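You operate a simulated robot arm through the tools that you are given. There is no shell and no other tool. Be economical: measure what you need, move in short steps, check, and stop when the job is done.

Carry out the task below with a simulated two-armed robot. There is one attempt and no reset: what you move stays moved.

Task
Set the lamp switches and shade crank as the settings card says.

The check looks at the end state, three seconds after you hand in, the way a careful person would. Anything else that was tipped, shoved, dropped, spilled or broken makes it a failure.

Robot
Two 7-joint arms with fingered hands on one trunk, on a base that drives. Base frame: it is fixed to the floor where the robot stands at the start and does not move with it; the origin is under the middle of the robot, x ahead of it, y to its left, z up; the surface under the hand at the start is at about z = 600. Readings come in mm, degrees, newtons and seconds.
The left shoulder is at the start at [200, 135, 1120], the right one opposite. With the tool pointing down near the work surface each hand reaches from about 100 to 840 mm from the robot's upright axis, wherever it stands, measured 20 degrees to its own side. Places, roughly: blue read button [-200, -700, 900]; left lamp switch [800, -300, 1300]; middle lamp switch [700, -400, 1300]; right lamp switch [600, -400, 1300]; shade crank [0, -800, 1300]; vent lever [-400, -1100, 1900]. Payload 4 kg a hand.
The tool frame of a hand sits at the grasp point between the pads (the TCP): z along the fingers, y along the line on which they close. The tips reach 25 mm beyond it. The gripper opens to 88 mm. The gripper's body begins 29 mm behind the TCP. The gripper is a hand of 4 fingers: y runs from the thumb to the fingers, the wrist lies at [-13, -106, -174] in the tool frame, and closing takes about 1.5 s.
Orientation is that of the tool frame in the base frame, as [roll, pitch, yaw] about the fixed x, y, z axes, in that order (R = Rz(yaw) Ry(pitch) Rx(roll)). With the fingers straight down and the wrist toward the robot, the tool's x, y and z point along [0, 1, 0], [1, 0, 0] and [0, 0, -1] of the base frame.

Tools
- The arms move only by the tool apply_moves. It takes "left_targets", "right_targets" or both (then of equal length, played together; a hand with none holds still); each is a list of rows, each a list of 3 entries, a list of its own where there are three numbers: the shift along the tool's x, y, z in mm, then the turn, a rotation vector about the tool's x, y, z in degrees, then the closure, from 0 (fully open) to 1 (shut). In form: [[[x, y, z], [ax, ay, az], gripper], ...]. A call has 1 to 10 rows; each row shifts and turns the commanded pose from where the row before left it, along the tool's axes as they then stand. Rows are played at 5 a second. More than 50 mm and 8.6 degrees between two rows, or a gripper value outside its range, and nothing of the call is played. Where a pose cannot be reached the arm comes as near as it can. A force on the tool above 40 N (or 10 N above the force at the start of the call, whichever is more), or a blocked arm, ends the call early, and 0.2 s more pass. The fingers move at their own pace (about 153 mm/s each) and stop on an object; they squeeze with about 34 N. The grip force told is the motor's: it shows also when the fingers shut on nothing. Time passes only in rows, and 0.2 s behind the last, so rows that do not move let the fingers close. It gives the time, the measured TCP pose, the force on the tool (base axes), the opening and the grip force at its end, in the units of the frame above (readings bear some noise), with the torque about the TCP (base axes, N m) and any sound that the robot's microphone picked up, and new pictures: "views" is both (left out), scene, wrist or none (wrist: the cameras of the hands that moved).
- Cameras (640 x 400 px; columns grow to the right, rows downward): "scene" is now at [121, -57, 1722.3]; the picture's right is [-0.67, -0.74, 0.00], its down [-0.51, 0.47, -0.72] and it looks along [0.53, -0.49, -0.69] (base axes); focal length 218 px, centre (320, 200). "left" rides on the left gripper at [-64, -83, -98] in its tool frame; the picture's right is [-0.62, -0.37, 0.69], its down [0.71, -0.63, 0.30] and it looks along [0.32, 0.68, 0.65] (tool axes); focal length 265 px, centre (320, 200). "right" rides on the right gripper at [64, -83, -98] in its tool frame; the picture's right is [-0.62, 0.37, -0.69], its down [-0.71, -0.63, 0.30] and it looks along [-0.32, 0.68, 0.65] (tool axes); focal length 265 px, centre (320, 200). There is no depth. A picture from a camera that has moved, and an enlarged one, comes with that camera's place and axes in the base frame and with its lens.
- lift_body(by): slides the trunk up (or, below 0, down) by that many mm; the arms and the scene camera ride with it, the base frame stays. It gives what a move gives, with no picture.
- drive_base(legs): drives the robot by 1 to 6 legs, each [ahead, left, turn to the left] in mm, mm and degrees, along the robot's own axes; the way and the turn of a leg run together, so that a leg with both is an arc; at most 1500 mm and 180 degrees a leg. The arms and the cameras ride along, it lands a little off, and it stops where it bumps. It gives what a move gives, and a new picture of the scene camera.
- grasp_type(shape, hand): the hand has 4 fingers and takes this shape, open, in about a second: jaw (thumb against the fingers, like two jaws); tri (thumb and two fingers); tip (a fingertip pinch); poke (one finger out to press); point (the index stretched); flat (the hand flat); cup (the hand cupped); fist (a fist). The gripper value then closes the fingers along that shape, each until it touches; the sizes above hold for jaw. It gives what a move gives, with no picture.
- head_to(pan, tilt): turns the head with the scene camera to pan (to the left, within 97 degrees either way) and tilt (down, from -29 to 69), counted from straight ahead of the robot. It gives what a move gives, and a new picture of the scene camera.
- zoom(camera, box): a new picture of the part [left, top, right, bottom] of that camera's present view, enlarged. No time passes.
- finish_job(): hands the job in; it is judged then, once.

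Work in short steps. Places have to be worked out from the pictures, the camera data and where the tool is seen: move nearer, look again, correct. Check each grasp and each placing, and mend what went wrong. You have 120 turns and 260 pictures in all, those below and enlarged ones among them. Open the grippers and draw the arms clear of the work before you hand the job in, unless the task says otherwise; then end with one line.

The tools are called as a command line: name --argument value ..., lists and objects as JSON in quotes. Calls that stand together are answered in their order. apply_moves: Moves the arms, as the interface text tells. Its arguments: {"type":"object","properties":{"left_targets":{"type":"array","items":{"type":"array"}},"right_targets":{"type":"array","items":{"type":"array"}},"views":{"type":"string","enum":["both","scene","wrist","none"]}},"required":[]} The other tools are called the same way: lift_body (by) slides the trunk up or down; grasp_type (shape, hand) gives the hand a shape; drive_base (legs) drives the base; head_to (pan, tilt) turns the head that bears the scene camera; zoom (camera, box) takes an enlarged picture of a part of a camera's view; finish_job () hands the job in.

At the start:

```text
time: 0.0
left_tcp_pos: [531.7, -20.6, 1505.8]
left_tool_rot: [180.0, 0.0, 90.0]
left_ft_force: [0.8, 0.4, -0.6]
left_wrist_torque: [-0.05, 0.0, 0.04]
left_opening: 87.5
left_gripper_force: 0.0
left_shape: jaw
right_tcp_pos: [293.3, -416.5, 1488.4]
right_tool_rot: [-180.0, 0.0, 90.0]
right_ft_force: [-0.8, -0.2, 0.7]
right_wrist_torque: [-0.03, 0.01, 0.01]
right_opening: 87.6
right_gripper_force: 0.1
right_shape: jaw
trunk travel left (down, up): [-725.0, 45.0]
robot x, y, heading: [-3.1, -0.5, 0.1]
head pan, tilt: [-42.4, 43.9]
```

scene: 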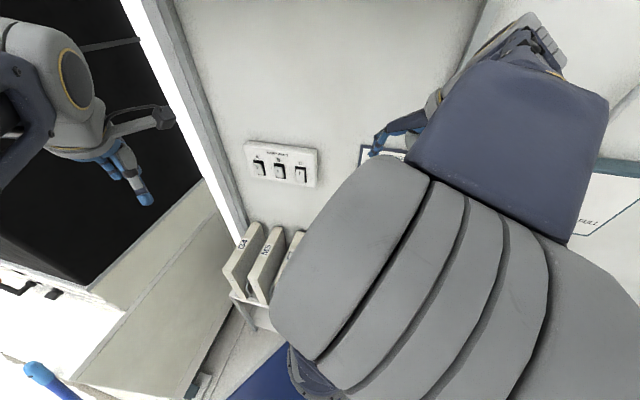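
right: 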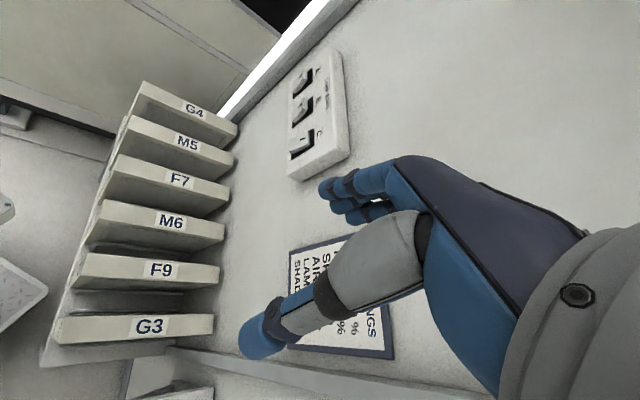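
left: 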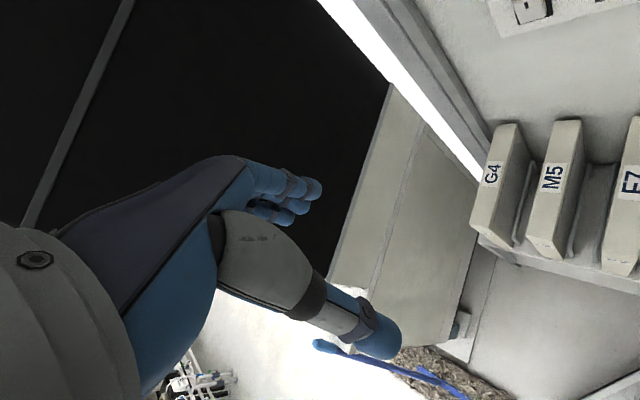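

The card is partly hidden behind the right hand. I'll zoom in on it and on the switches.

zoom --camera "right" --box '[240, 40, 440, 370]'

zoom --camera "scene" --box '[230, 130, 390, 230]'

head_to --pan -85 --tilt 30

```text
1.21 times, centred on (340, 205) of right
camera zoom: at [211.4, -351.9, 1584.9], right [0.37, -0.62, 0.69], down [-0.63, -0.71, -0.3], along [0.68, -0.32, -0.65], focal length 322 px, centre (296, 194)
```

zoom: 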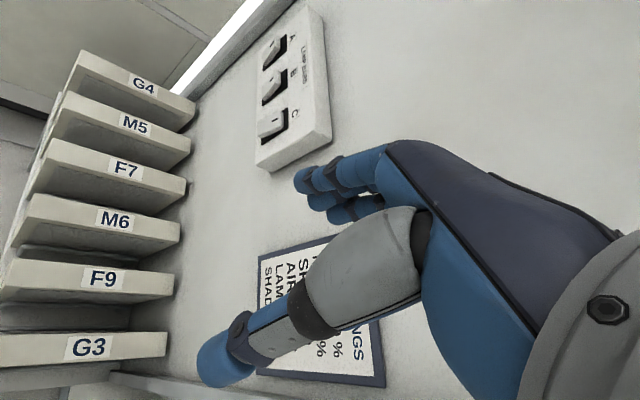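

```text
4.00 times, centred on (310, 180) of scene
camera zoom: at [121.0, -57.0, 1722.3], right [-0.67, -0.74, 0.0], down [-0.51, 0.47, -0.72], along [0.53, -0.49, -0.69], focal length 870 px, centre (360, 280)
```

zoom: 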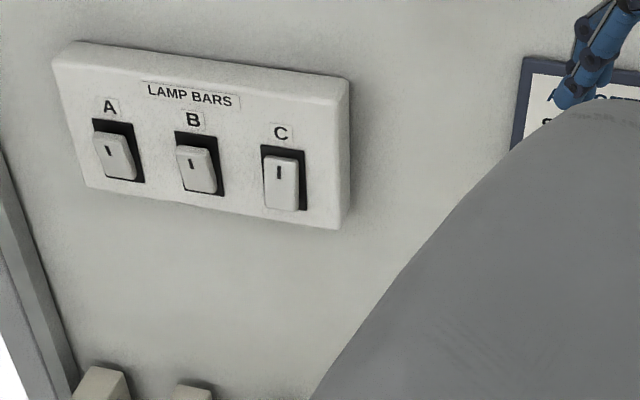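

```text
time: 1.1
left_tcp_pos: [532.4, -21.1, 1506.8]
left_tool_rot: [180.0, 0.0, 90.0]
left_ft_force: [-0.2, 0.3, 0.2]
left_wrist_torque: [-0.03, 0.02, 0.02]
left_opening: 87.4
left_gripper_force: 0.1
left_shape: jaw
right_tcp_pos: [294.5, -416.7, 1487.7]
right_tool_rot: [180.0, 0.0, 90.0]
right_ft_force: [0.0, 0.8, 0.3]
right_wrist_torque: [-0.03, 0.04, -0.01]
right_opening: 87.6
right_gripper_force: 0.0
right_shape: jaw
trunk travel left (down, up): [-725.0, 45.0]
robot x, y, heading: [-2.3, -2.4, -0.1]
head pan, tilt: [-85.0, 30.0]
camera scene: at [68.3, -91.7, 1743.4], right [-1.0, -0.09, 0.0], down [-0.04, 0.5, -0.87], along [0.08, -0.86, -0.5], focal length 218 px, centre (320, 200)
```

scene: 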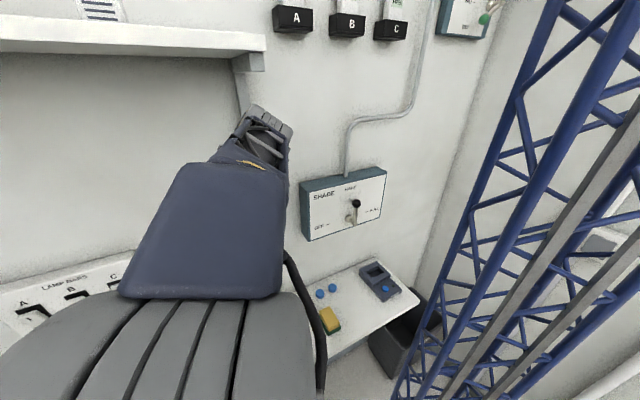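

The card is hidden by the thumb. I'll raise the right hand and move it forward so the card slides out from behind it.

apply_moves --right_targets '[[[0, 25, -40], [0, 0, 0], 0], [[0, 25, -40], [0, 0, 0], 0], [[0, 25, -40], [0, 0, 0], 0], [[0, 25, -40], [0, 0, 0], 0]]' --views "wrist"

```text
time: 2.1
left_tcp_pos: [511.6, 5.1, 1508.0]
left_tool_rot: [180.0, 1.0, 88.6]
left_ft_force: [-1.8, -0.6, -0.1]
left_wrist_torque: [0.03, -0.06, 0.05]
left_opening: 87.8
left_gripper_force: 0.0
left_shape: jaw
right_tcp_pos: [346.9, -374.1, 1586.6]
right_tool_rot: [-178.3, -13.4, 88.2]
right_ft_force: [-0.6, 0.0, 1.2]
right_wrist_torque: [-0.03, -0.03, 0.01]
right_opening: 87.6
right_gripper_force: 0.0
right_shape: jaw
trunk travel left (down, up): [-725.0, 45.0]
robot x, y, heading: [-20.6, 14.5, -1.2]
head pan, tilt: [-85.0, 30.0]
stopped in row 4 (right hand): the arm was blocked; the commanded pose is now the measured one
camera right: at [267.3, -331.9, 1697.5], right [0.36, -0.77, 0.52], down [-0.66, -0.61, -0.44], along [0.66, -0.18, -0.73], focal length 265 px, centre (320, 200)
```

right: 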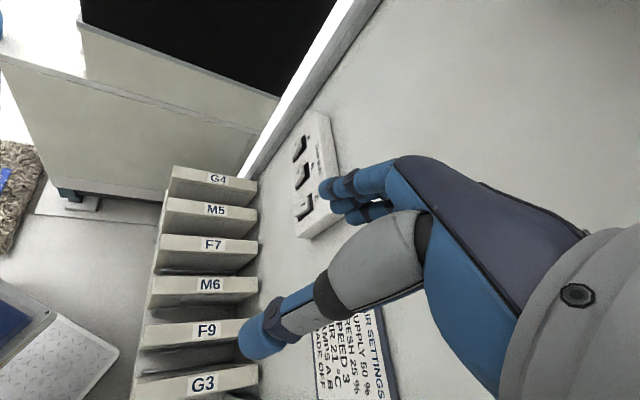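

The arm was blocked, probably by an elbow against the wall, and it pushed the base slightly. The card is visible now, so I'll zoom in to read it.

zoom --camera "right" --box '[300, 300, 410, 400]'

head_to --pan -60 --tilt 30

```text
4.00 times, centred on (355, 350) of right
camera zoom: at [267.3, -331.9, 1697.5], right [0.36, -0.77, 0.52], down [-0.66, -0.61, -0.44], along [0.66, -0.18, -0.73], focal length 1062 px, centre (180, -400)
```

zoom: 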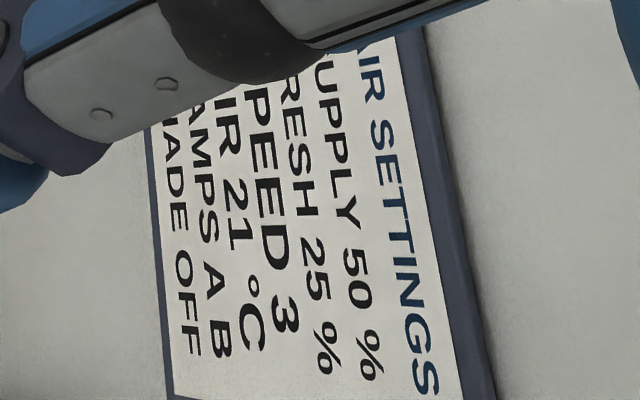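

```text
time: 3.0
left_tcp_pos: [520.1, 7.9, 1508.2]
left_tool_rot: [179.7, 1.1, 89.6]
left_ft_force: [-0.2, -0.8, 0.4]
left_wrist_torque: [0.02, -0.02, 0.01]
left_opening: 87.9
left_gripper_force: 0.1
left_shape: jaw
right_tcp_pos: [350.6, -375.8, 1588.0]
right_tool_rot: [-179.4, -12.5, 87.8]
right_ft_force: [0.2, 0.6, 0.3]
right_wrist_torque: [-0.02, -0.03, 0.0]
right_opening: 87.5
right_gripper_force: 0.0
right_shape: jaw
trunk travel left (down, up): [-725.0, 45.0]
robot x, y, heading: [-8.2, 12.1, -0.2]
head pan, tilt: [-60.0, 30.0]
camera scene: at [95.2, -5.2, 1752.3], right [-0.87, -0.49, 0.02], down [-0.25, 0.4, -0.88], along [0.43, -0.77, -0.47], focal length 218 px, centre (320, 200)
```

scene: 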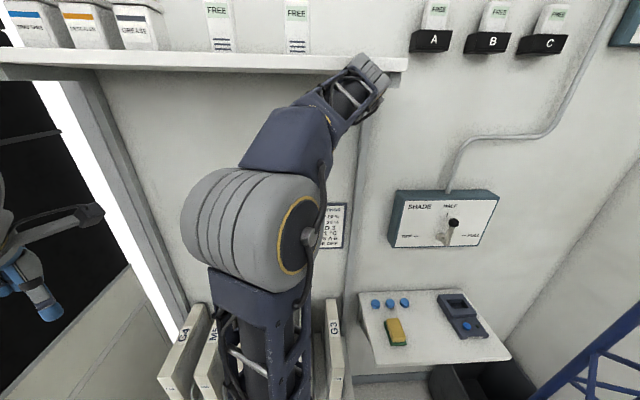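

The card reads "LAMPS A B" and "SHADE OFF", so lamps A and B go on, C off, and the shade crank goes to OFF (left). I'll bring the right arm down and away from the shelf, then look around.

apply_moves --right_targets '[[[0, -20, 40], [0, 0, 0], 0], [[0, -20, 40], [0, 6, 0], 0], [[20, -25, 40], [0, 6, 0], 0], [[20, -25, 30], [0, 0, 0], 0]]' --views "none"

head_to --pan -50 --tilt 40

head_to --pan -97 --tilt 60

head_to --pan 10 --tilt 45

```text
refused: row 3 steps farther than a row can; nothing moved
```

```text
time: 3.7
left_tcp_pos: [519.5, 4.1, 1509.4]
left_tool_rot: [179.6, 1.0, 88.9]
left_ft_force: [-0.4, 0.5, -0.9]
left_wrist_torque: [-0.01, -0.02, -0.01]
left_opening: 87.5
left_gripper_force: 0.1
left_shape: jaw
right_tcp_pos: [351.1, -375.2, 1589.0]
right_tool_rot: [-179.5, -12.2, 88.2]
right_ft_force: [-0.8, 0.4, 0.4]
right_wrist_torque: [0.0, 0.02, -0.04]
right_opening: 87.5
right_gripper_force: 0.0
right_shape: jaw
trunk travel left (down, up): [-725.0, 45.0]
robot x, y, heading: [-11.5, 12.7, -0.6]
head pan, tilt: [-50.0, 40.0]
camera scene: at [104.4, 14.3, 1737.8], right [-0.77, -0.63, 0.03], down [-0.41, 0.47, -0.79], along [0.48, -0.62, -0.62], focal length 218 px, centre (320, 200)
```

scene: 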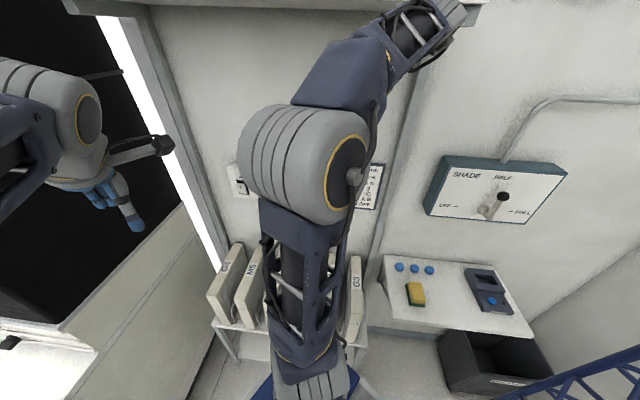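

```text
time: 4.9
left_tcp_pos: [538.3, 13.9, 1506.5]
left_tool_rot: [179.4, 0.7, 91.3]
left_ft_force: [-0.1, 0.7, -0.1]
left_wrist_torque: [-0.03, 0.06, -0.05]
left_opening: 87.4
left_gripper_force: 0.1
left_shape: jaw
right_tcp_pos: [358.4, -381.1, 1589.8]
right_tool_rot: [178.9, -12.2, 86.4]
right_ft_force: [-0.1, 0.7, -0.4]
right_wrist_torque: [0.01, 0.03, 0.0]
right_opening: 87.7
right_gripper_force: 0.0
right_shape: jaw
trunk travel left (down, up): [-725.0, 45.0]
robot x, y, heading: [20.2, 13.6, 1.2]
head pan, tilt: [-97.0, 60.0]
camera scene: at [60.1, -0.5, 1707.1], right [-1.0, 0.1, -0.01], down [0.09, 0.85, -0.53], along [-0.04, -0.53, -0.85], focal length 218 px, centre (320, 200)
```

scene: 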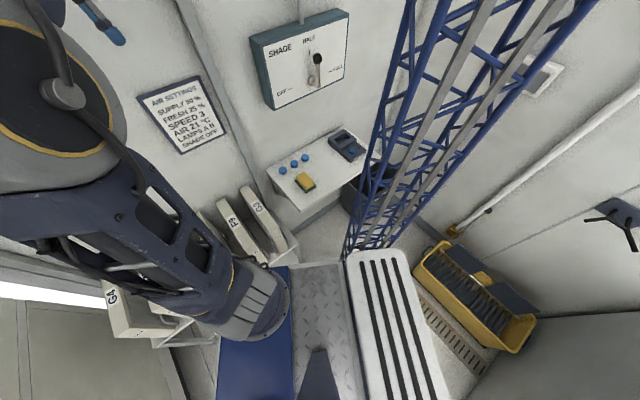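

```text
time: 6.7
left_tcp_pos: [515.6, 0.5, 1508.5]
left_tool_rot: [179.7, 1.1, 88.6]
left_ft_force: [0.1, -0.2, -0.4]
left_wrist_torque: [0.01, -0.05, -0.02]
left_opening: 87.5
left_gripper_force: 0.0
left_shape: jaw
right_tcp_pos: [343.5, -380.4, 1588.3]
right_tool_rot: [-179.0, -12.3, 87.6]
right_ft_force: [-0.7, 1.0, 0.9]
right_wrist_torque: [0.0, 0.01, -0.01]
right_opening: 87.7
right_gripper_force: 0.1
right_shape: jaw
trunk travel left (down, up): [-725.0, 45.0]
robot x, y, heading: [-15.3, 14.8, -1.4]
head pan, tilt: [10.0, 45.0]
camera scene: at [126.3, 84.2, 1726.1], right [0.15, -0.99, 0.04], down [-0.7, -0.13, -0.7], along [0.7, 0.08, -0.71], focal length 218 px, centre (320, 200)
```

scene: 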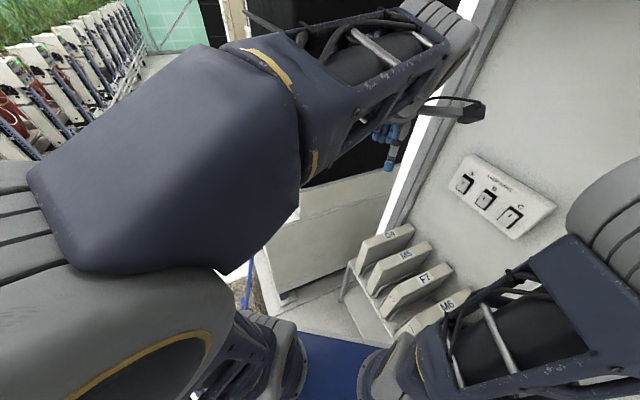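

The base reading wobbles, perhaps because the right arm is still wedged. I'll lower the right hand in smaller rows.

apply_moves --right_targets '[[[0, -20, 40], [0, 0, 0], 0], [[0, -20, 40], [0, 6, 0], 0], [[10, -25, 38], [0, 6, 0], 0], [[20, -25, 30], [0, 0, 0], 0]]' --views "scene"

apply_moves --right_targets '[[[0, 0, 0], [0, 0, 0], 0], [[0, 0, 0], [0, 0, 0], 0], [[0, 0, 0], [0, 0, 0], 0]]' --views "none"

apply_moves --right_targets '[[[0, 0, 0], [0, 0, 0], 0], [[0, 0, 0], [0, 0, 0], 0]]' --views "none"

```text
time: 7.1
left_tcp_pos: [512.9, -88.8, 1500.9]
left_tool_rot: [179.9, -1.7, 87.5]
left_ft_force: [1.5, -1.4, -0.3]
left_wrist_torque: [0.05, 0.09, -0.01]
left_opening: 88.1
left_gripper_force: 0.1
left_shape: jaw
right_tcp_pos: [322.3, -471.0, 1540.4]
right_tool_rot: [-178.1, -14.7, 84.8]
right_ft_force: [0.9, -1.9, -0.6]
right_wrist_torque: [0.09, 0.06, 0.04]
right_opening: 88.1
right_gripper_force: 0.0
right_shape: jaw
trunk travel left (down, up): [-725.0, 45.0]
robot x, y, heading: [-16.9, 4.6, -2.0]
head pan, tilt: [10.0, 45.0]
stopped in row 1 (right hand): the arm was blocked; the commanded pose is now the measured one
camera scene: at [124.5, -2.7, 1725.3], right [0.13, -0.99, -0.01], down [-0.7, -0.09, -0.71], along [0.7, 0.1, -0.71], focal length 218 px, centre (320, 200)
```

scene: 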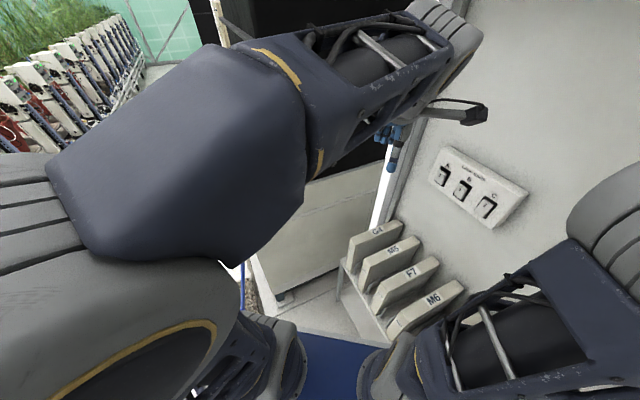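

```text
time: 7.9
left_tcp_pos: [505.6, -59.1, 1501.0]
left_tool_rot: [179.7, -1.1, 88.2]
left_ft_force: [-0.9, -0.1, 0.7]
left_wrist_torque: [0.03, 0.01, 0.01]
left_opening: 87.9
left_gripper_force: 0.1
left_shape: jaw
right_tcp_pos: [320.8, -441.4, 1545.1]
right_tool_rot: [-178.5, -14.0, 85.9]
right_ft_force: [-0.7, -0.1, -0.3]
right_wrist_torque: [0.0, 0.0, -0.02]
right_opening: 87.9
right_gripper_force: 0.1
right_shape: jaw
trunk travel left (down, up): [-725.0, 45.0]
robot x, y, heading: [-24.0, 14.0, -1.8]
head pan, tilt: [10.0, 45.0]
```

```text
time: 8.5
left_tcp_pos: [506.0, -60.4, 1499.9]
left_tool_rot: [179.6, -1.2, 88.1]
left_ft_force: [0.2, -0.2, -0.2]
left_wrist_torque: [0.04, -0.01, 0.0]
left_opening: 87.7
left_gripper_force: 0.1
left_shape: jaw
right_tcp_pos: [320.0, -441.6, 1544.1]
right_tool_rot: [-178.5, -14.0, 85.8]
right_ft_force: [-0.3, 0.4, -0.5]
right_wrist_torque: [-0.03, 0.0, 0.01]
right_opening: 87.6
right_gripper_force: 0.2
right_shape: jaw
trunk travel left (down, up): [-725.0, 45.0]
robot x, y, heading: [-22.0, 10.0, -1.8]
head pan, tilt: [10.0, 45.0]
```

The robot was leaning on something and is now nearly level. I'll look at the right elbow region.

head_to --pan -65 --tilt 15

```text
time: 10.0
left_tcp_pos: [505.7, -59.1, 1500.1]
left_tool_rot: [179.7, -1.1, 88.1]
left_ft_force: [0.5, -0.2, 0.1]
left_wrist_torque: [-0.01, 0.0, 0.01]
left_opening: 87.8
left_gripper_force: 0.0
left_shape: jaw
right_tcp_pos: [321.0, -442.7, 1545.3]
right_tool_rot: [-178.5, -14.0, 85.8]
right_ft_force: [-0.3, -0.2, -0.4]
right_wrist_torque: [0.01, 0.02, -0.01]
right_opening: 87.9
right_gripper_force: 0.1
right_shape: jaw
trunk travel left (down, up): [-725.0, 45.0]
robot x, y, heading: [-21.8, 10.0, -1.7]
head pan, tilt: [-65.0, 15.0]
camera scene: at [74.7, -77.2, 1767.6], right [-0.92, -0.4, 0.0], down [-0.1, 0.24, -0.97], along [0.38, -0.89, -0.26], focal length 218 px, centre (320, 200)
```

scene: 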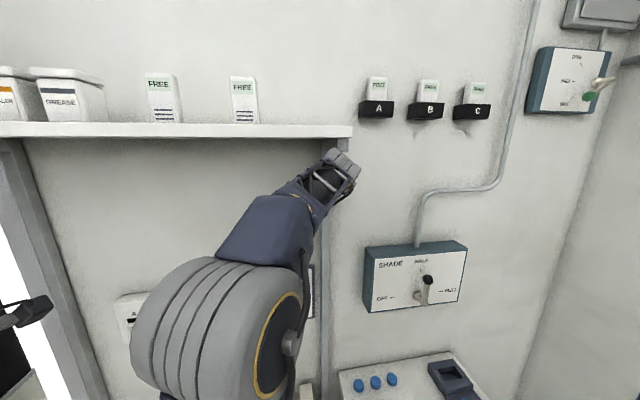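

It is stable now, and the elbow had been touching the shelf's corner. Before backing the base away from the wall, I'll check the space on the left.

head_to --pan 97 --tilt 50

```text
time: 12.4
left_tcp_pos: [507.0, -60.0, 1500.4]
left_tool_rot: [179.7, -1.1, 88.1]
left_ft_force: [0.8, -0.2, 0.0]
left_wrist_torque: [-0.01, -0.01, -0.01]
left_opening: 88.0
left_gripper_force: 0.1
left_shape: jaw
right_tcp_pos: [319.6, -442.2, 1543.3]
right_tool_rot: [-178.4, -14.0, 85.8]
right_ft_force: [-0.4, 0.6, 0.1]
right_wrist_torque: [0.01, -0.02, 0.01]
right_opening: 88.0
right_gripper_force: 0.2
right_shape: jaw
trunk travel left (down, up): [-725.0, 45.0]
robot x, y, heading: [-21.9, 13.0, -1.8]
head pan, tilt: [97.0, 50.0]
camera scene: at [30.8, 85.3, 1713.9], right [1.0, 0.09, 0.0], down [0.07, -0.76, -0.64], along [-0.06, 0.64, -0.77], focal length 218 px, centre (320, 200)
```

scene: 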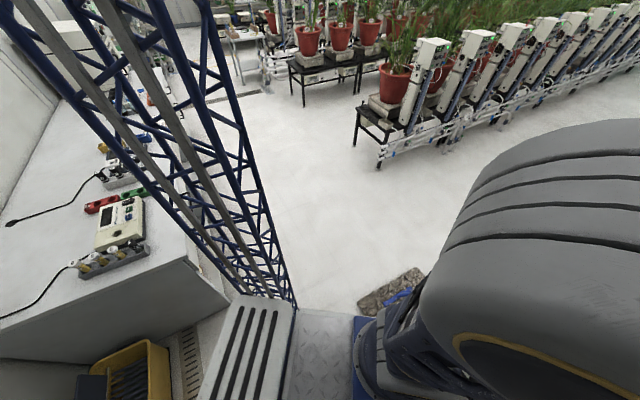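

The left side is open floor, and the lattice mast appears to be behind the robot. I'll shift left, away from the wall, then turn partly toward it in separate legs.

drive_base --legs '[[0, 150, 0]]'

drive_base --legs '[[0, 0, -20]]'

head_to --pan -40 --tilt 45

```text
time: 13.8
left_tcp_pos: [511.9, 88.6, 1500.9]
left_tool_rot: [179.7, -1.2, 88.1]
left_ft_force: [0.2, -0.6, 0.1]
left_wrist_torque: [-0.04, 0.02, -0.01]
left_opening: 87.7
left_gripper_force: 0.1
left_shape: jaw
right_tcp_pos: [325.8, -292.8, 1543.5]
right_tool_rot: [-178.5, -14.0, 85.7]
right_ft_force: [0.6, -0.6, -0.1]
right_wrist_torque: [-0.01, 0.04, 0.0]
right_opening: 87.9
right_gripper_force: 0.1
right_shape: jaw
trunk travel left (down, up): [-725.0, 45.0]
robot x, y, heading: [-16.0, 164.3, -1.8]
head pan, tilt: [97.0, 50.0]
camera scene: at [35.7, 235.1, 1713.9], right [1.0, 0.09, 0.0], down [0.07, -0.76, -0.64], along [-0.06, 0.64, -0.77], focal length 218 px, centre (320, 200)
```

scene: 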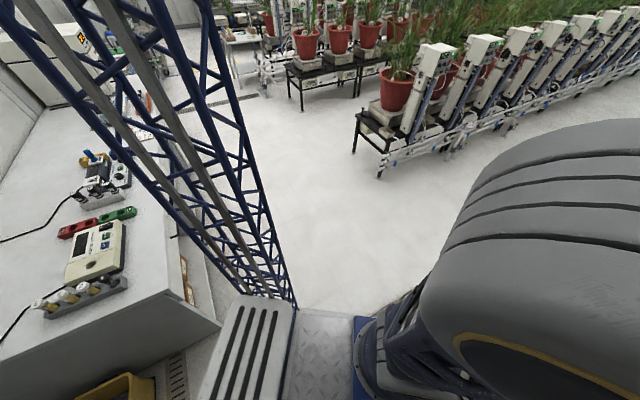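

```text
time: 15.3
left_tcp_pos: [453.6, -85.7, 1500.3]
left_tool_rot: [179.6, -1.1, 68.0]
left_ft_force: [0.7, 0.5, 0.5]
left_wrist_torque: [0.01, 0.02, -0.01]
left_opening: 87.8
left_gripper_force: 0.0
left_shape: jaw
right_tcp_pos: [149.2, -382.3, 1543.8]
right_tool_rot: [-178.4, -14.0, 65.7]
right_ft_force: [-1.0, -1.0, -0.8]
right_wrist_torque: [0.01, 0.02, -0.01]
right_opening: 88.0
right_gripper_force: 0.1
right_shape: jaw
trunk travel left (down, up): [-725.0, 45.0]
robot x, y, heading: [-16.0, 162.0, -22.0]
head pan, tilt: [97.0, 50.0]
camera scene: at [58.1, 212.7, 1713.9], right [0.97, -0.26, 0.0], down [-0.2, -0.74, -0.64], along [0.16, 0.62, -0.77], focal length 218 px, centre (320, 200)
```

scene: 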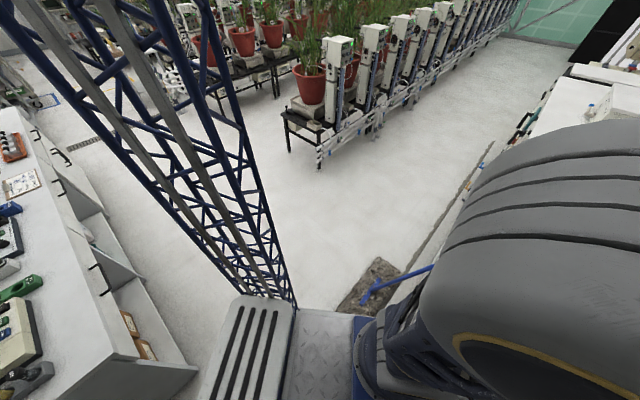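

```text
time: 17.5
left_tcp_pos: [453.3, -87.8, 1501.0]
left_tool_rot: [179.6, -1.1, 68.0]
left_ft_force: [-0.4, -0.4, -0.8]
left_wrist_torque: [-0.01, 0.0, -0.01]
left_opening: 87.7
left_gripper_force: 0.1
left_shape: jaw
right_tcp_pos: [148.5, -382.4, 1543.9]
right_tool_rot: [-178.5, -14.1, 65.8]
right_ft_force: [0.0, -0.4, 0.1]
right_wrist_torque: [0.0, -0.03, 0.01]
right_opening: 88.1
right_gripper_force: 0.0
right_shape: jaw
trunk travel left (down, up): [-725.0, 45.0]
robot x, y, heading: [-19.7, 163.6, -22.0]
head pan, tilt: [-40.0, 45.0]
camera scene: at [76.6, 66.6, 1720.8], right [-0.88, -0.47, 0.0], down [-0.33, 0.62, -0.71], along [0.33, -0.62, -0.71], focal length 218 px, centre (320, 200)
```

scene: 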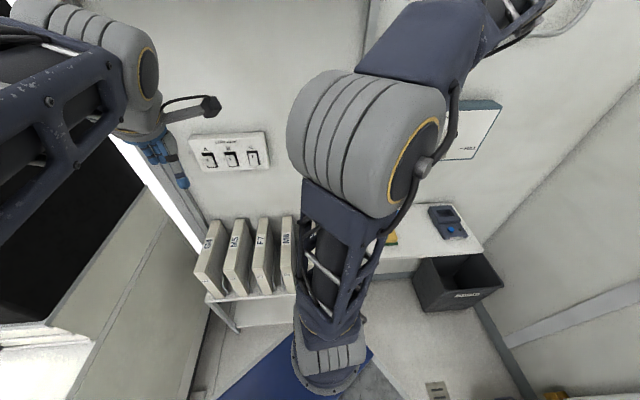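

The switches are visible. I'll zoom in on the floor in front of the robot and on the switches before turning further.

zoom --camera "scene" --box '[160, 230, 440, 400]'

zoom --camera "scene" --box '[180, 120, 280, 182]'

```text
2.29 times, centred on (300, 315) of scene
camera zoom: at [76.6, 66.6, 1720.8], right [-0.88, -0.47, 0.0], down [-0.33, 0.62, -0.71], along [0.33, -0.62, -0.71], focal length 497 px, centre (366, -63)
```

zoom: 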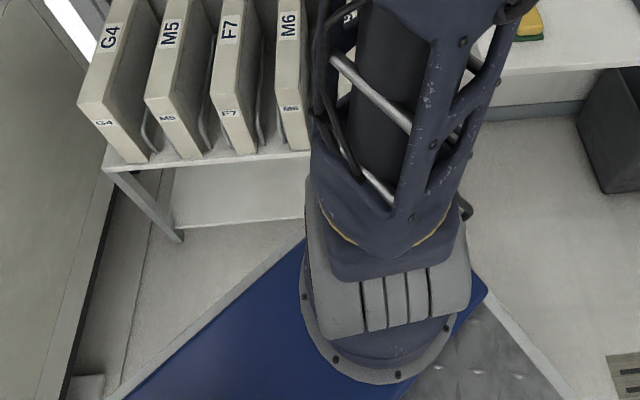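

```text
6.40 times, centred on (230, 151) of scene
camera zoom: at [76.6, 66.6, 1720.8], right [-0.88, -0.47, 0.0], down [-0.33, 0.62, -0.71], along [0.33, -0.62, -0.71], focal length 1392 px, centre (896, 514)
```

zoom: 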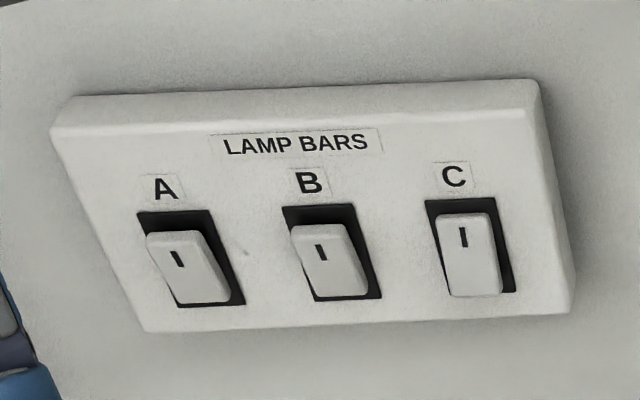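

The rockers look like A and B off (top out) and C on ("I" pressed in), which I'll verify closer up. I'll turn another 25° to face the wall.

drive_base --legs '[[0, 0, -12]]'

drive_base --legs '[[0, 0, -13]]'

head_to --pan 0 --tilt 40

```text
time: 18.6
left_tcp_pos: [391.7, -180.4, 1500.2]
left_tool_rot: [179.7, -1.1, 56.0]
left_ft_force: [0.4, 0.1, -0.5]
left_wrist_torque: [0.04, -0.01, 0.02]
left_opening: 87.9
left_gripper_force: 0.0
left_shape: jaw
right_tcp_pos: [32.7, -403.7, 1545.1]
right_tool_rot: [-178.4, -14.0, 53.7]
right_ft_force: [-0.2, -0.2, 0.1]
right_wrist_torque: [-0.02, -0.01, 0.0]
right_opening: 87.9
right_gripper_force: 0.1
right_shape: jaw
trunk travel left (down, up): [-725.0, 45.0]
robot x, y, heading: [-18.7, 160.6, -33.9]
head pan, tilt: [-40.0, 45.0]
camera scene: at [55.0, 49.0, 1720.8], right [-0.96, -0.28, 0.0], down [-0.2, 0.68, -0.71], along [0.2, -0.68, -0.71], focal length 218 px, centre (320, 200)
```

scene: 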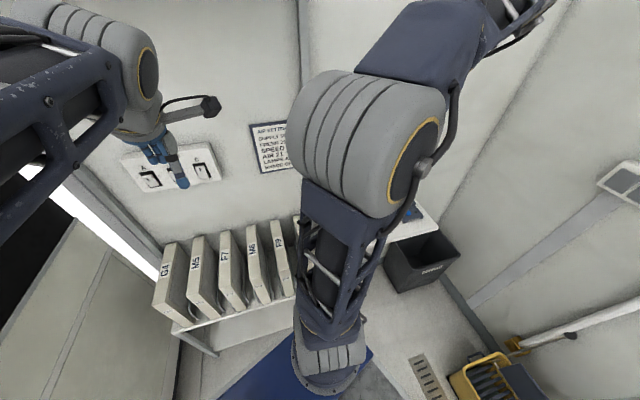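

```text
time: 19.9
left_tcp_pos: [303.2, -264.3, 1500.0]
left_tool_rot: [179.7, -1.1, 42.9]
left_ft_force: [0.3, -0.7, -0.2]
left_wrist_torque: [0.01, 0.0, 0.02]
left_opening: 87.9
left_gripper_force: 0.1
left_shape: jaw
right_tcp_pos: [-98.3, -401.2, 1543.8]
right_tool_rot: [-178.5, -14.0, 40.7]
right_ft_force: [-0.2, 0.5, -0.5]
right_wrist_torque: [0.01, 0.01, 0.0]
right_opening: 87.9
right_gripper_force: 0.0
right_shape: jaw
trunk travel left (down, up): [-725.0, 45.0]
robot x, y, heading: [-17.3, 162.9, -47.2]
head pan, tilt: [-40.0, 45.0]
camera scene: at [27.8, 35.5, 1720.8], right [-1.0, -0.05, 0.0], down [-0.04, 0.71, -0.71], along [0.04, -0.71, -0.71], focal length 218 px, centre (320, 200)
```

scene: 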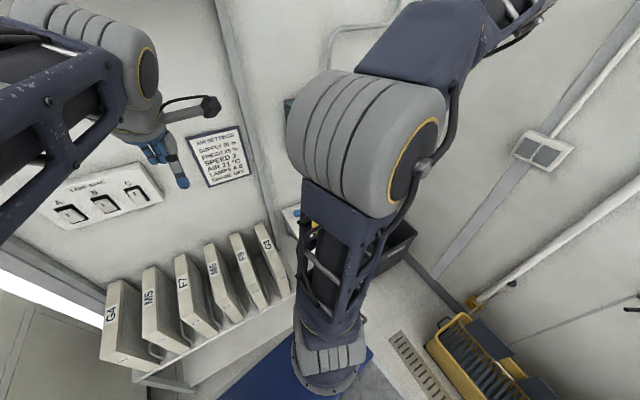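

```text
time: 20.9
left_tcp_pos: [303.1, -263.2, 1500.4]
left_tool_rot: [179.7, -1.1, 42.9]
left_ft_force: [0.3, 0.5, -0.1]
left_wrist_torque: [0.0, 0.01, 0.0]
left_opening: 88.0
left_gripper_force: 0.1
left_shape: jaw
right_tcp_pos: [-97.6, -401.9, 1544.2]
right_tool_rot: [-178.4, -14.0, 40.6]
right_ft_force: [-0.5, -1.1, 0.3]
right_wrist_torque: [0.03, 0.03, 0.0]
right_opening: 88.0
right_gripper_force: 0.0
right_shape: jaw
trunk travel left (down, up): [-725.0, 45.0]
robot x, y, heading: [-20.2, 162.5, -46.8]
head pan, tilt: [0.0, 40.0]
camera scene: at [81.4, 54.5, 1728.0], right [-0.73, -0.68, 0.0], down [-0.44, 0.47, -0.77], along [0.52, -0.56, -0.64], focal length 218 px, centre (320, 200)
```

scene: 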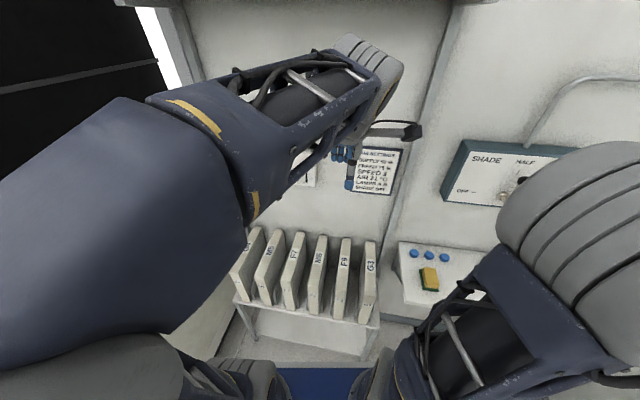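

Facing the wall, I estimate its normal heading at -55° and the switch row at z≈1265. I'll put the left hand in the poke shape and tilt it forward so its finger aims about 40° below horizontal at the wall.

grasp_type --hand "left" --shape "poke"

apply_moves --left_targets '[[[0, 0, 0], [0, 0, 8], 0], [[20, 0, 0], [-8.3, 0, 0], 0], [[20, 0, 0], [-8.3, 0, 0], 0], [[20, 0, 0], [-8.3, 0, 0], 0], [[20, 0, 0], [-8.3, 0, 0], 0], [[20, 0, 0], [-8.3, 0, 0], 0], [[20, 0, 0], [-8.3, 0, 0], 0]]'

```text
time: 21.8
left_tcp_pos: [303.7, -263.4, 1501.7]
left_tool_rot: [179.7, -1.0, 42.9]
left_ft_force: [0.7, -0.6, 0.2]
left_wrist_torque: [-0.01, 0.0, 0.01]
left_opening: 0.1
left_gripper_force: 0.0
left_shape: poke
right_tcp_pos: [-98.5, -401.4, 1543.9]
right_tool_rot: [-178.5, -14.1, 40.6]
right_ft_force: [-0.1, 1.2, 0.0]
right_wrist_torque: [0.02, -0.04, 0.0]
right_opening: 88.0
right_gripper_force: 0.0
right_shape: jaw
trunk travel left (down, up): [-725.0, 45.0]
robot x, y, heading: [-16.9, 161.8, -47.2]
head pan, tilt: [0.0, 40.0]
```

```text
time: 23.4
left_tcp_pos: [400.0, -195.5, 1503.1]
left_tool_rot: [129.9, -1.1, 34.9]
left_ft_force: [-0.8, 1.0, -0.6]
left_wrist_torque: [0.01, 0.01, 0.01]
left_opening: 0.0
left_gripper_force: 0.0
left_shape: poke
right_tcp_pos: [-97.0, -399.6, 1544.8]
right_tool_rot: [-178.5, -13.9, 40.6]
right_ft_force: [0.1, 0.1, -0.2]
right_wrist_torque: [0.02, -0.01, -0.01]
right_opening: 87.8
right_gripper_force: 0.1
right_shape: jaw
trunk travel left (down, up): [-725.0, 45.0]
robot x, y, heading: [-20.2, 164.6, -46.9]
head pan, tilt: [0.0, 40.0]
camera scene: at [81.3, 54.5, 1728.0], right [-0.73, -0.68, 0.0], down [-0.44, 0.47, -0.77], along [0.52, -0.56, -0.64], focal length 218 px, centre (320, 200)
camera left: at [274.5, -126.5, 1501.2], right [-0.33, -0.59, -0.74], down [0.5, 0.56, -0.66], along [0.8, -0.59, 0.11], focal length 265 px, centre (320, 200)
```

scene: 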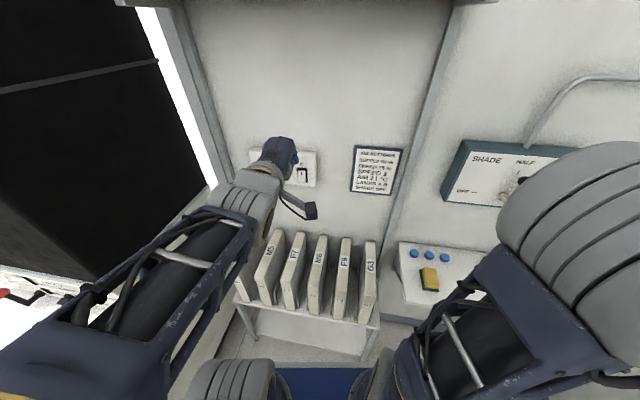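
left: 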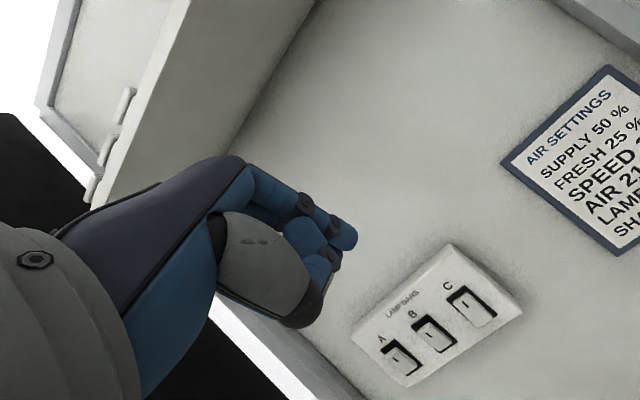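

Good view of the plate. I'll zoom on the card, the switches and the poking finger.

zoom --camera "left" --box '[330, 230, 540, 400]'

zoom --camera "left" --box '[200, 140, 400, 340]'

zoom --camera "scene" --box '[320, 130, 560, 280]'

```text
2.35 times, centred on (435, 315) of left
camera zoom: at [274.5, -126.5, 1501.2], right [-0.33, -0.59, -0.74], down [0.5, 0.56, -0.66], along [0.8, -0.59, 0.11], focal length 624 px, centre (49, -71)
```

zoom: 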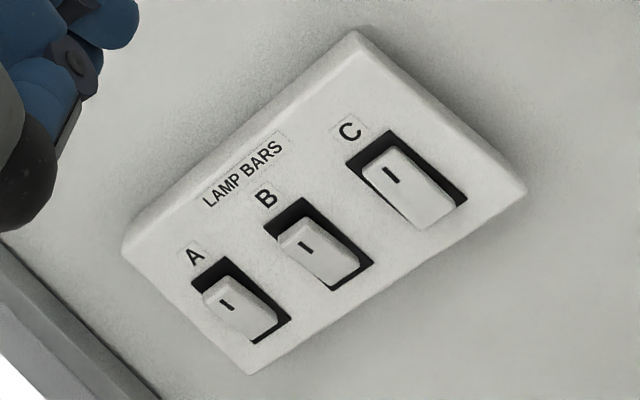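

```text
2.00 times, centred on (300, 240) of left
camera zoom: at [274.5, -126.5, 1501.2], right [-0.33, -0.59, -0.74], down [0.5, 0.56, -0.66], along [0.8, -0.59, 0.11], focal length 531 px, centre (360, 120)
```

zoom: 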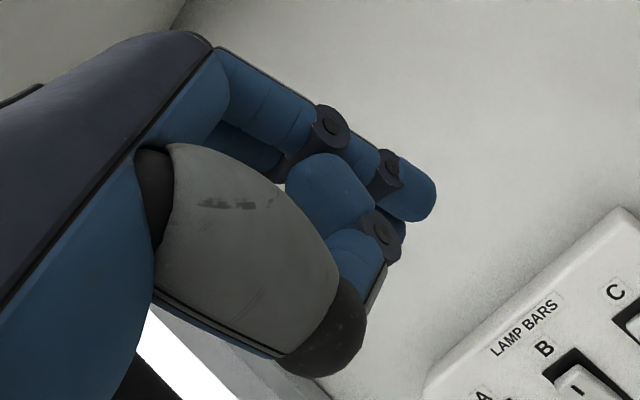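

```text
2.67 times, centred on (440, 205) of scene
camera zoom: at [81.3, 54.5, 1728.0], right [-0.73, -0.68, 0.0], down [-0.44, 0.47, -0.77], along [0.52, -0.56, -0.64], focal length 580 px, centre (0, 187)
```

zoom: 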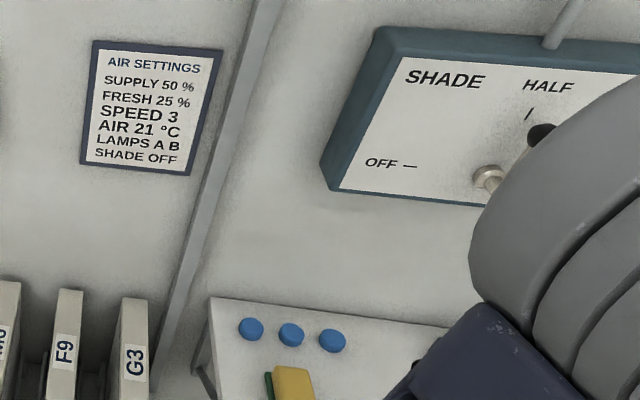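

Confirmed: A and B have the "I" (top) end out, so they are off, and C has it pressed in, so it is on. I need to press the top of A, the top of B and the bottom of C. I'll move the left finger in front of A with a standoff.

apply_moves --left_targets '[[[26, -9, 32], [0, 0, 0], 0], [[26, -9, 32], [0, 0, 0], 0], [[26, -9, 32], [0, 0, 0], 0], [[26, -9, 32], [0, 0, 0], 0], [[26, -9, 32], [0, 0, 0], 0], [[26, -9, 32], [0, 0, 0], 0], [[26, -9, 32], [0, 0, 0], 0], [[26, -9, 32], [0, 0, 0], 0]]'

zoom --camera "left" --box '[240, 180, 560, 400]'

```text
time: 25.2
left_tcp_pos: [661.6, -194.9, 1287.1]
left_tool_rot: [130.0, -1.1, 34.8]
left_ft_force: [-0.7, 0.8, 0.2]
left_wrist_torque: [0.02, 0.0, 0.02]
left_opening: 0.2
left_gripper_force: 0.1
left_shape: poke
right_tcp_pos: [-98.6, -401.1, 1545.9]
right_tool_rot: [-178.4, -14.0, 40.6]
right_ft_force: [-0.1, 0.2, 0.6]
right_wrist_torque: [0.0, -0.03, 0.04]
right_opening: 87.8
right_gripper_force: 0.0
right_shape: jaw
trunk travel left (down, up): [-725.0, 45.0]
robot x, y, heading: [-14.3, 160.8, -46.9]
head pan, tilt: [0.0, 40.0]
camera scene: at [80.9, 54.6, 1728.1], right [-0.73, -0.68, 0.0], down [-0.44, 0.47, -0.77], along [0.52, -0.56, -0.64], focal length 218 px, centre (320, 200)
camera left: at [535.1, -127.2, 1285.3], right [-0.33, -0.59, -0.74], down [0.5, 0.56, -0.66], along [0.8, -0.59, 0.11], focal length 265 px, centre (320, 200)
```

scene: 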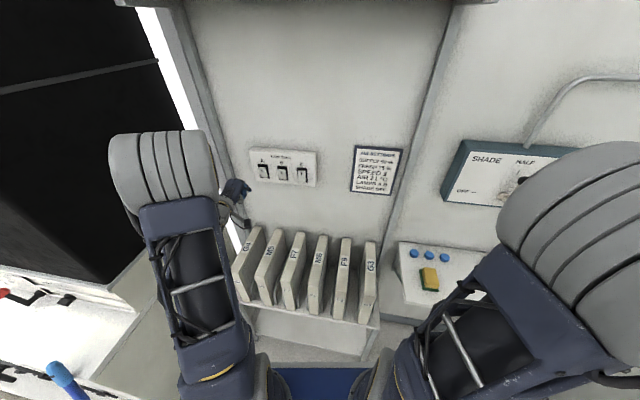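
left: 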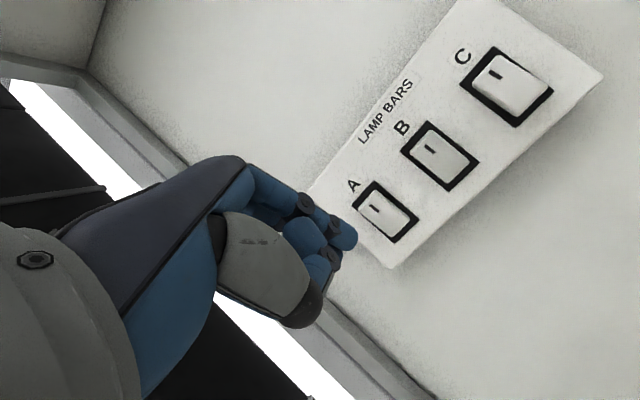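

```text
1.82 times, centred on (400, 290) of left
camera zoom: at [535.1, -127.2, 1285.3], right [-0.33, -0.59, -0.74], down [0.5, 0.56, -0.66], along [0.8, -0.59, 0.11], focal length 483 px, centre (174, 36)
```

zoom: 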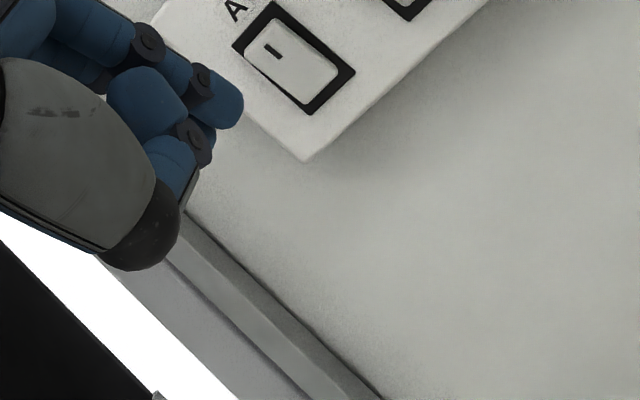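

Triangulating, A's "I" end is at about [745, -323, 1268]. I'll move straight along the wall normal to about 20 mm short and recheck alignment.

apply_moves --left_targets '[[[2, 24, 31], [0, 0, 0], 0], [[2, 25, 31], [0, 0, 0], 0], [[3, 25, 30], [0, 0, 0], 0]]' --views "wrist"

zoom --camera "left" --box '[260, 140, 460, 280]'

zoom --camera "scene" --box '[200, 130, 340, 230]'

```text
time: 26.0
left_tcp_pos: [735.5, -288.3, 1285.5]
left_tool_rot: [130.0, -1.1, 34.9]
left_ft_force: [0.0, 0.4, 0.0]
left_wrist_torque: [0.0, 0.01, 0.02]
left_opening: 0.1
left_gripper_force: 0.2
left_shape: poke
right_tcp_pos: [-97.9, -400.5, 1544.4]
right_tool_rot: [-178.6, -14.0, 40.6]
right_ft_force: [-0.1, -0.1, -0.1]
right_wrist_torque: [0.01, -0.05, 0.02]
right_opening: 87.7
right_gripper_force: 0.1
right_shape: jaw
trunk travel left (down, up): [-725.0, 45.0]
robot x, y, heading: [-15.1, 160.2, -47.0]
head pan, tilt: [0.0, 40.0]
camera left: at [608.9, -220.4, 1284.2], right [-0.33, -0.59, -0.74], down [0.5, 0.56, -0.66], along [0.8, -0.59, 0.11], focal length 265 px, centre (320, 200)
```

left: 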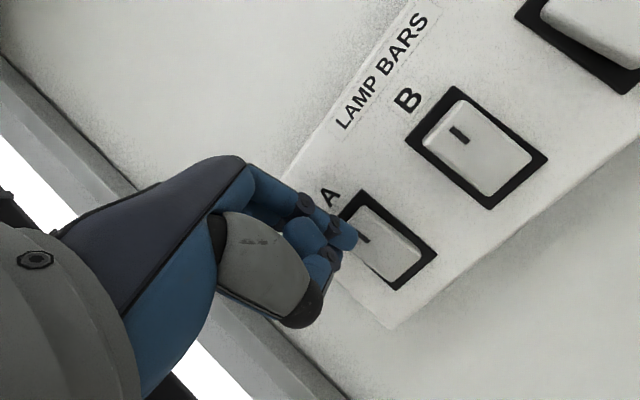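

```text
2.86 times, centred on (360, 210) of left
camera zoom: at [608.9, -220.4, 1284.2], right [-0.33, -0.59, -0.74], down [0.5, 0.56, -0.66], along [0.8, -0.59, 0.11], focal length 758 px, centre (206, 171)
```

zoom: 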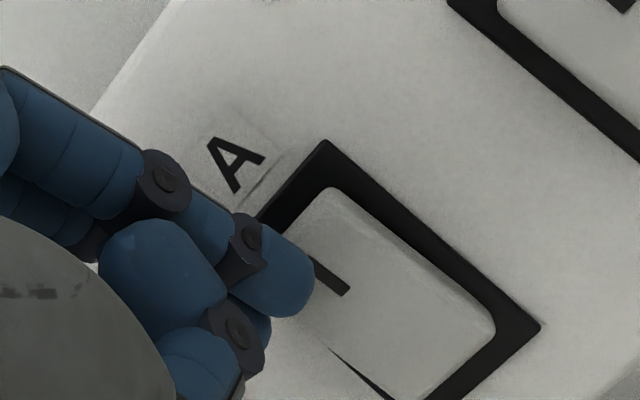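

```text
4.00 times, centred on (270, 180) of scene
camera zoom: at [81.2, 54.8, 1728.1], right [-0.73, -0.68, 0.0], down [-0.44, 0.47, -0.77], along [0.52, -0.56, -0.64], focal length 870 px, centre (520, 280)
```

zoom: 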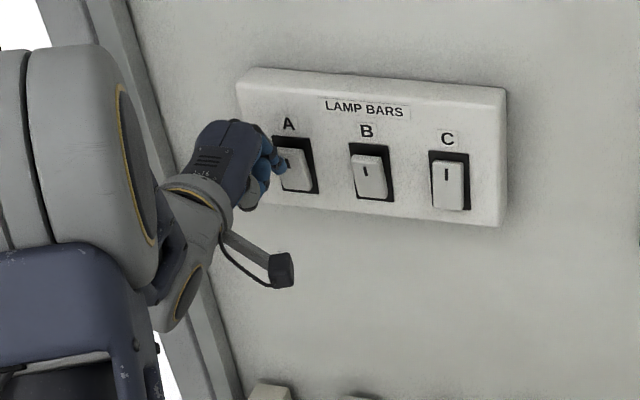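

The fingertip lines up with A's "I" mark. I'll push along the wall normal in small rows and watch force and sound.

apply_moves --left_targets '[[[0, 5.1, 6.1], [0, 0, 0], 0], [[0, 5.1, 6.1], [0, 0, 0], 0], [[0, 5.1, 6.1], [0, 0, 0], 0], [[0, 3.2, 3.8], [0, 0, 0], 0]]' --views "wrist"

zoom --camera "left" --box '[260, 140, 460, 280]'

```text
time: 27.0
left_tcp_pos: [748.6, -308.4, 1286.7]
left_tool_rot: [129.9, -1.2, 34.9]
left_ft_force: [-25.0, 24.1, 6.0]
left_wrist_torque: [0.29, 0.32, -0.05]
left_opening: 0.0
left_gripper_force: 0.0
left_shape: poke
right_tcp_pos: [-99.7, -399.8, 1545.3]
right_tool_rot: [-178.6, -14.0, 40.7]
right_ft_force: [-0.5, -0.1, 0.1]
right_wrist_torque: [-0.01, 0.04, 0.0]
right_opening: 87.9
right_gripper_force: 0.0
right_shape: jaw
trunk travel left (down, up): [-725.0, 45.0]
robot x, y, heading: [-16.0, 162.4, -46.9]
head pan, tilt: [0.0, 40.0]
stopped in row 4 (left hand): the force on the tool passed its limit at 45 N (the readings are from after the stop); the commanded pose is now the measured one
camera left: at [622.2, -239.9, 1285.0], right [-0.33, -0.59, -0.74], down [0.5, 0.56, -0.66], along [0.8, -0.59, 0.11], focal length 265 px, centre (320, 200)
```

left: 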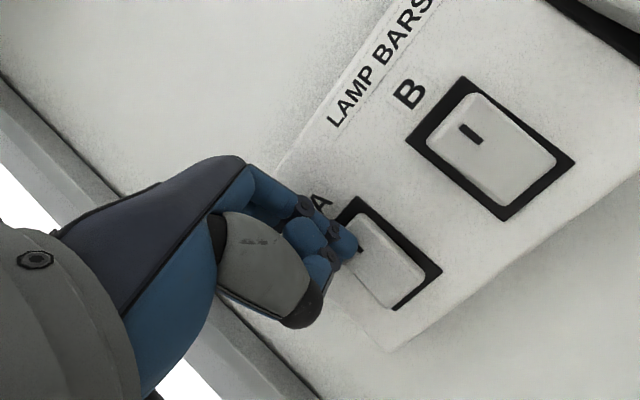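

```text
2.86 times, centred on (360, 210) of left
camera zoom: at [622.2, -239.9, 1285.0], right [-0.33, -0.59, -0.74], down [0.5, 0.56, -0.66], along [0.8, -0.59, 0.11], focal length 758 px, centre (206, 171)
```

zoom: 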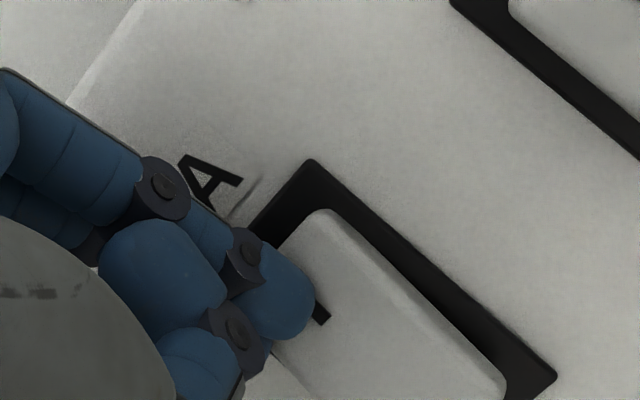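

Contact was made (45 N) without a click, and I can't tell if it toggled. I'll back off and inspect the switch.

apply_moves --left_targets '[[[0, -12, -15], [0, 0, 0], 0], [[0, -12, -15], [0, 0, 0], 0]]' --views "wrist"

zoom --camera "left" --box '[300, 100, 560, 280]'

zoom --camera "scene" --box '[220, 130, 340, 210]'

```text
time: 27.6
left_tcp_pos: [727.0, -279.8, 1285.6]
left_tool_rot: [130.0, -1.2, 35.0]
left_ft_force: [0.0, 0.4, -0.6]
left_wrist_torque: [0.01, -0.01, -0.04]
left_opening: 0.0
left_gripper_force: 0.0
left_shape: poke
right_tcp_pos: [-96.5, -401.7, 1544.5]
right_tool_rot: [-178.4, -13.9, 40.6]
right_ft_force: [-1.0, 0.5, 0.2]
right_wrist_torque: [0.0, -0.02, 0.0]
right_opening: 87.7
right_gripper_force: 0.1
right_shape: jaw
trunk travel left (down, up): [-725.0, 45.0]
robot x, y, heading: [-17.0, 164.2, -47.3]
head pan, tilt: [0.0, 40.0]
camera left: at [601.3, -211.1, 1284.0], right [-0.33, -0.59, -0.74], down [0.5, 0.56, -0.66], along [0.8, -0.59, 0.11], focal length 265 px, centre (320, 200)
```

left: 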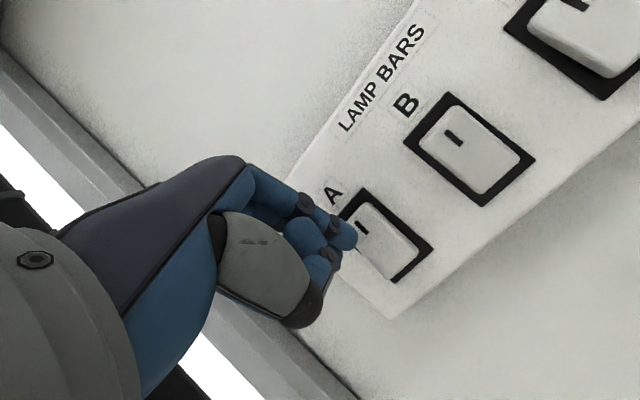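

```text
2.22 times, centred on (430, 190) of left
camera zoom: at [601.3, -211.1, 1284.0], right [-0.33, -0.59, -0.74], down [0.5, 0.56, -0.66], along [0.8, -0.59, 0.11], focal length 590 px, centre (76, 222)
```

zoom: 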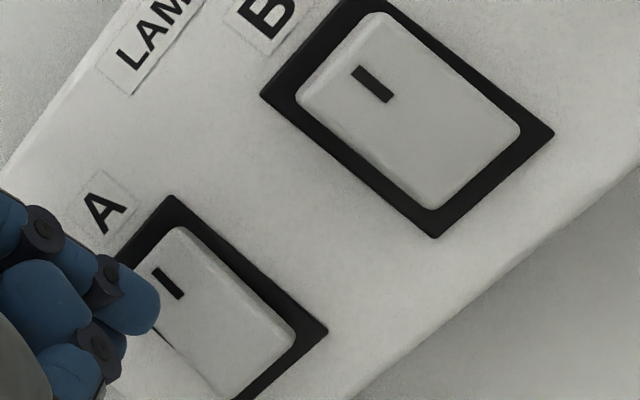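

```text
5.00 times, centred on (280, 170) of scene
camera zoom: at [81.4, 54.5, 1728.0], right [-0.73, -0.68, 0.0], down [-0.44, 0.47, -0.77], along [0.52, -0.56, -0.64], focal length 1088 px, centre (520, 350)
```

zoom: 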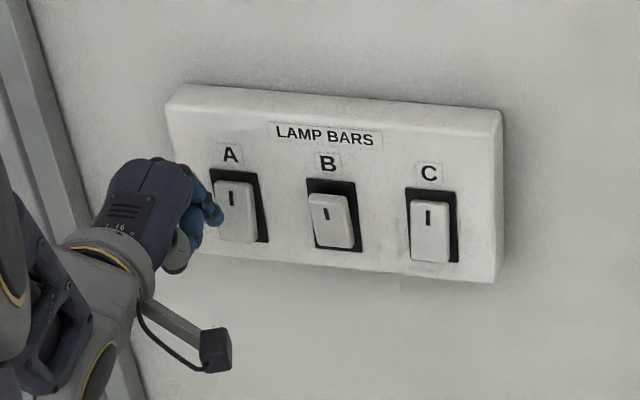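

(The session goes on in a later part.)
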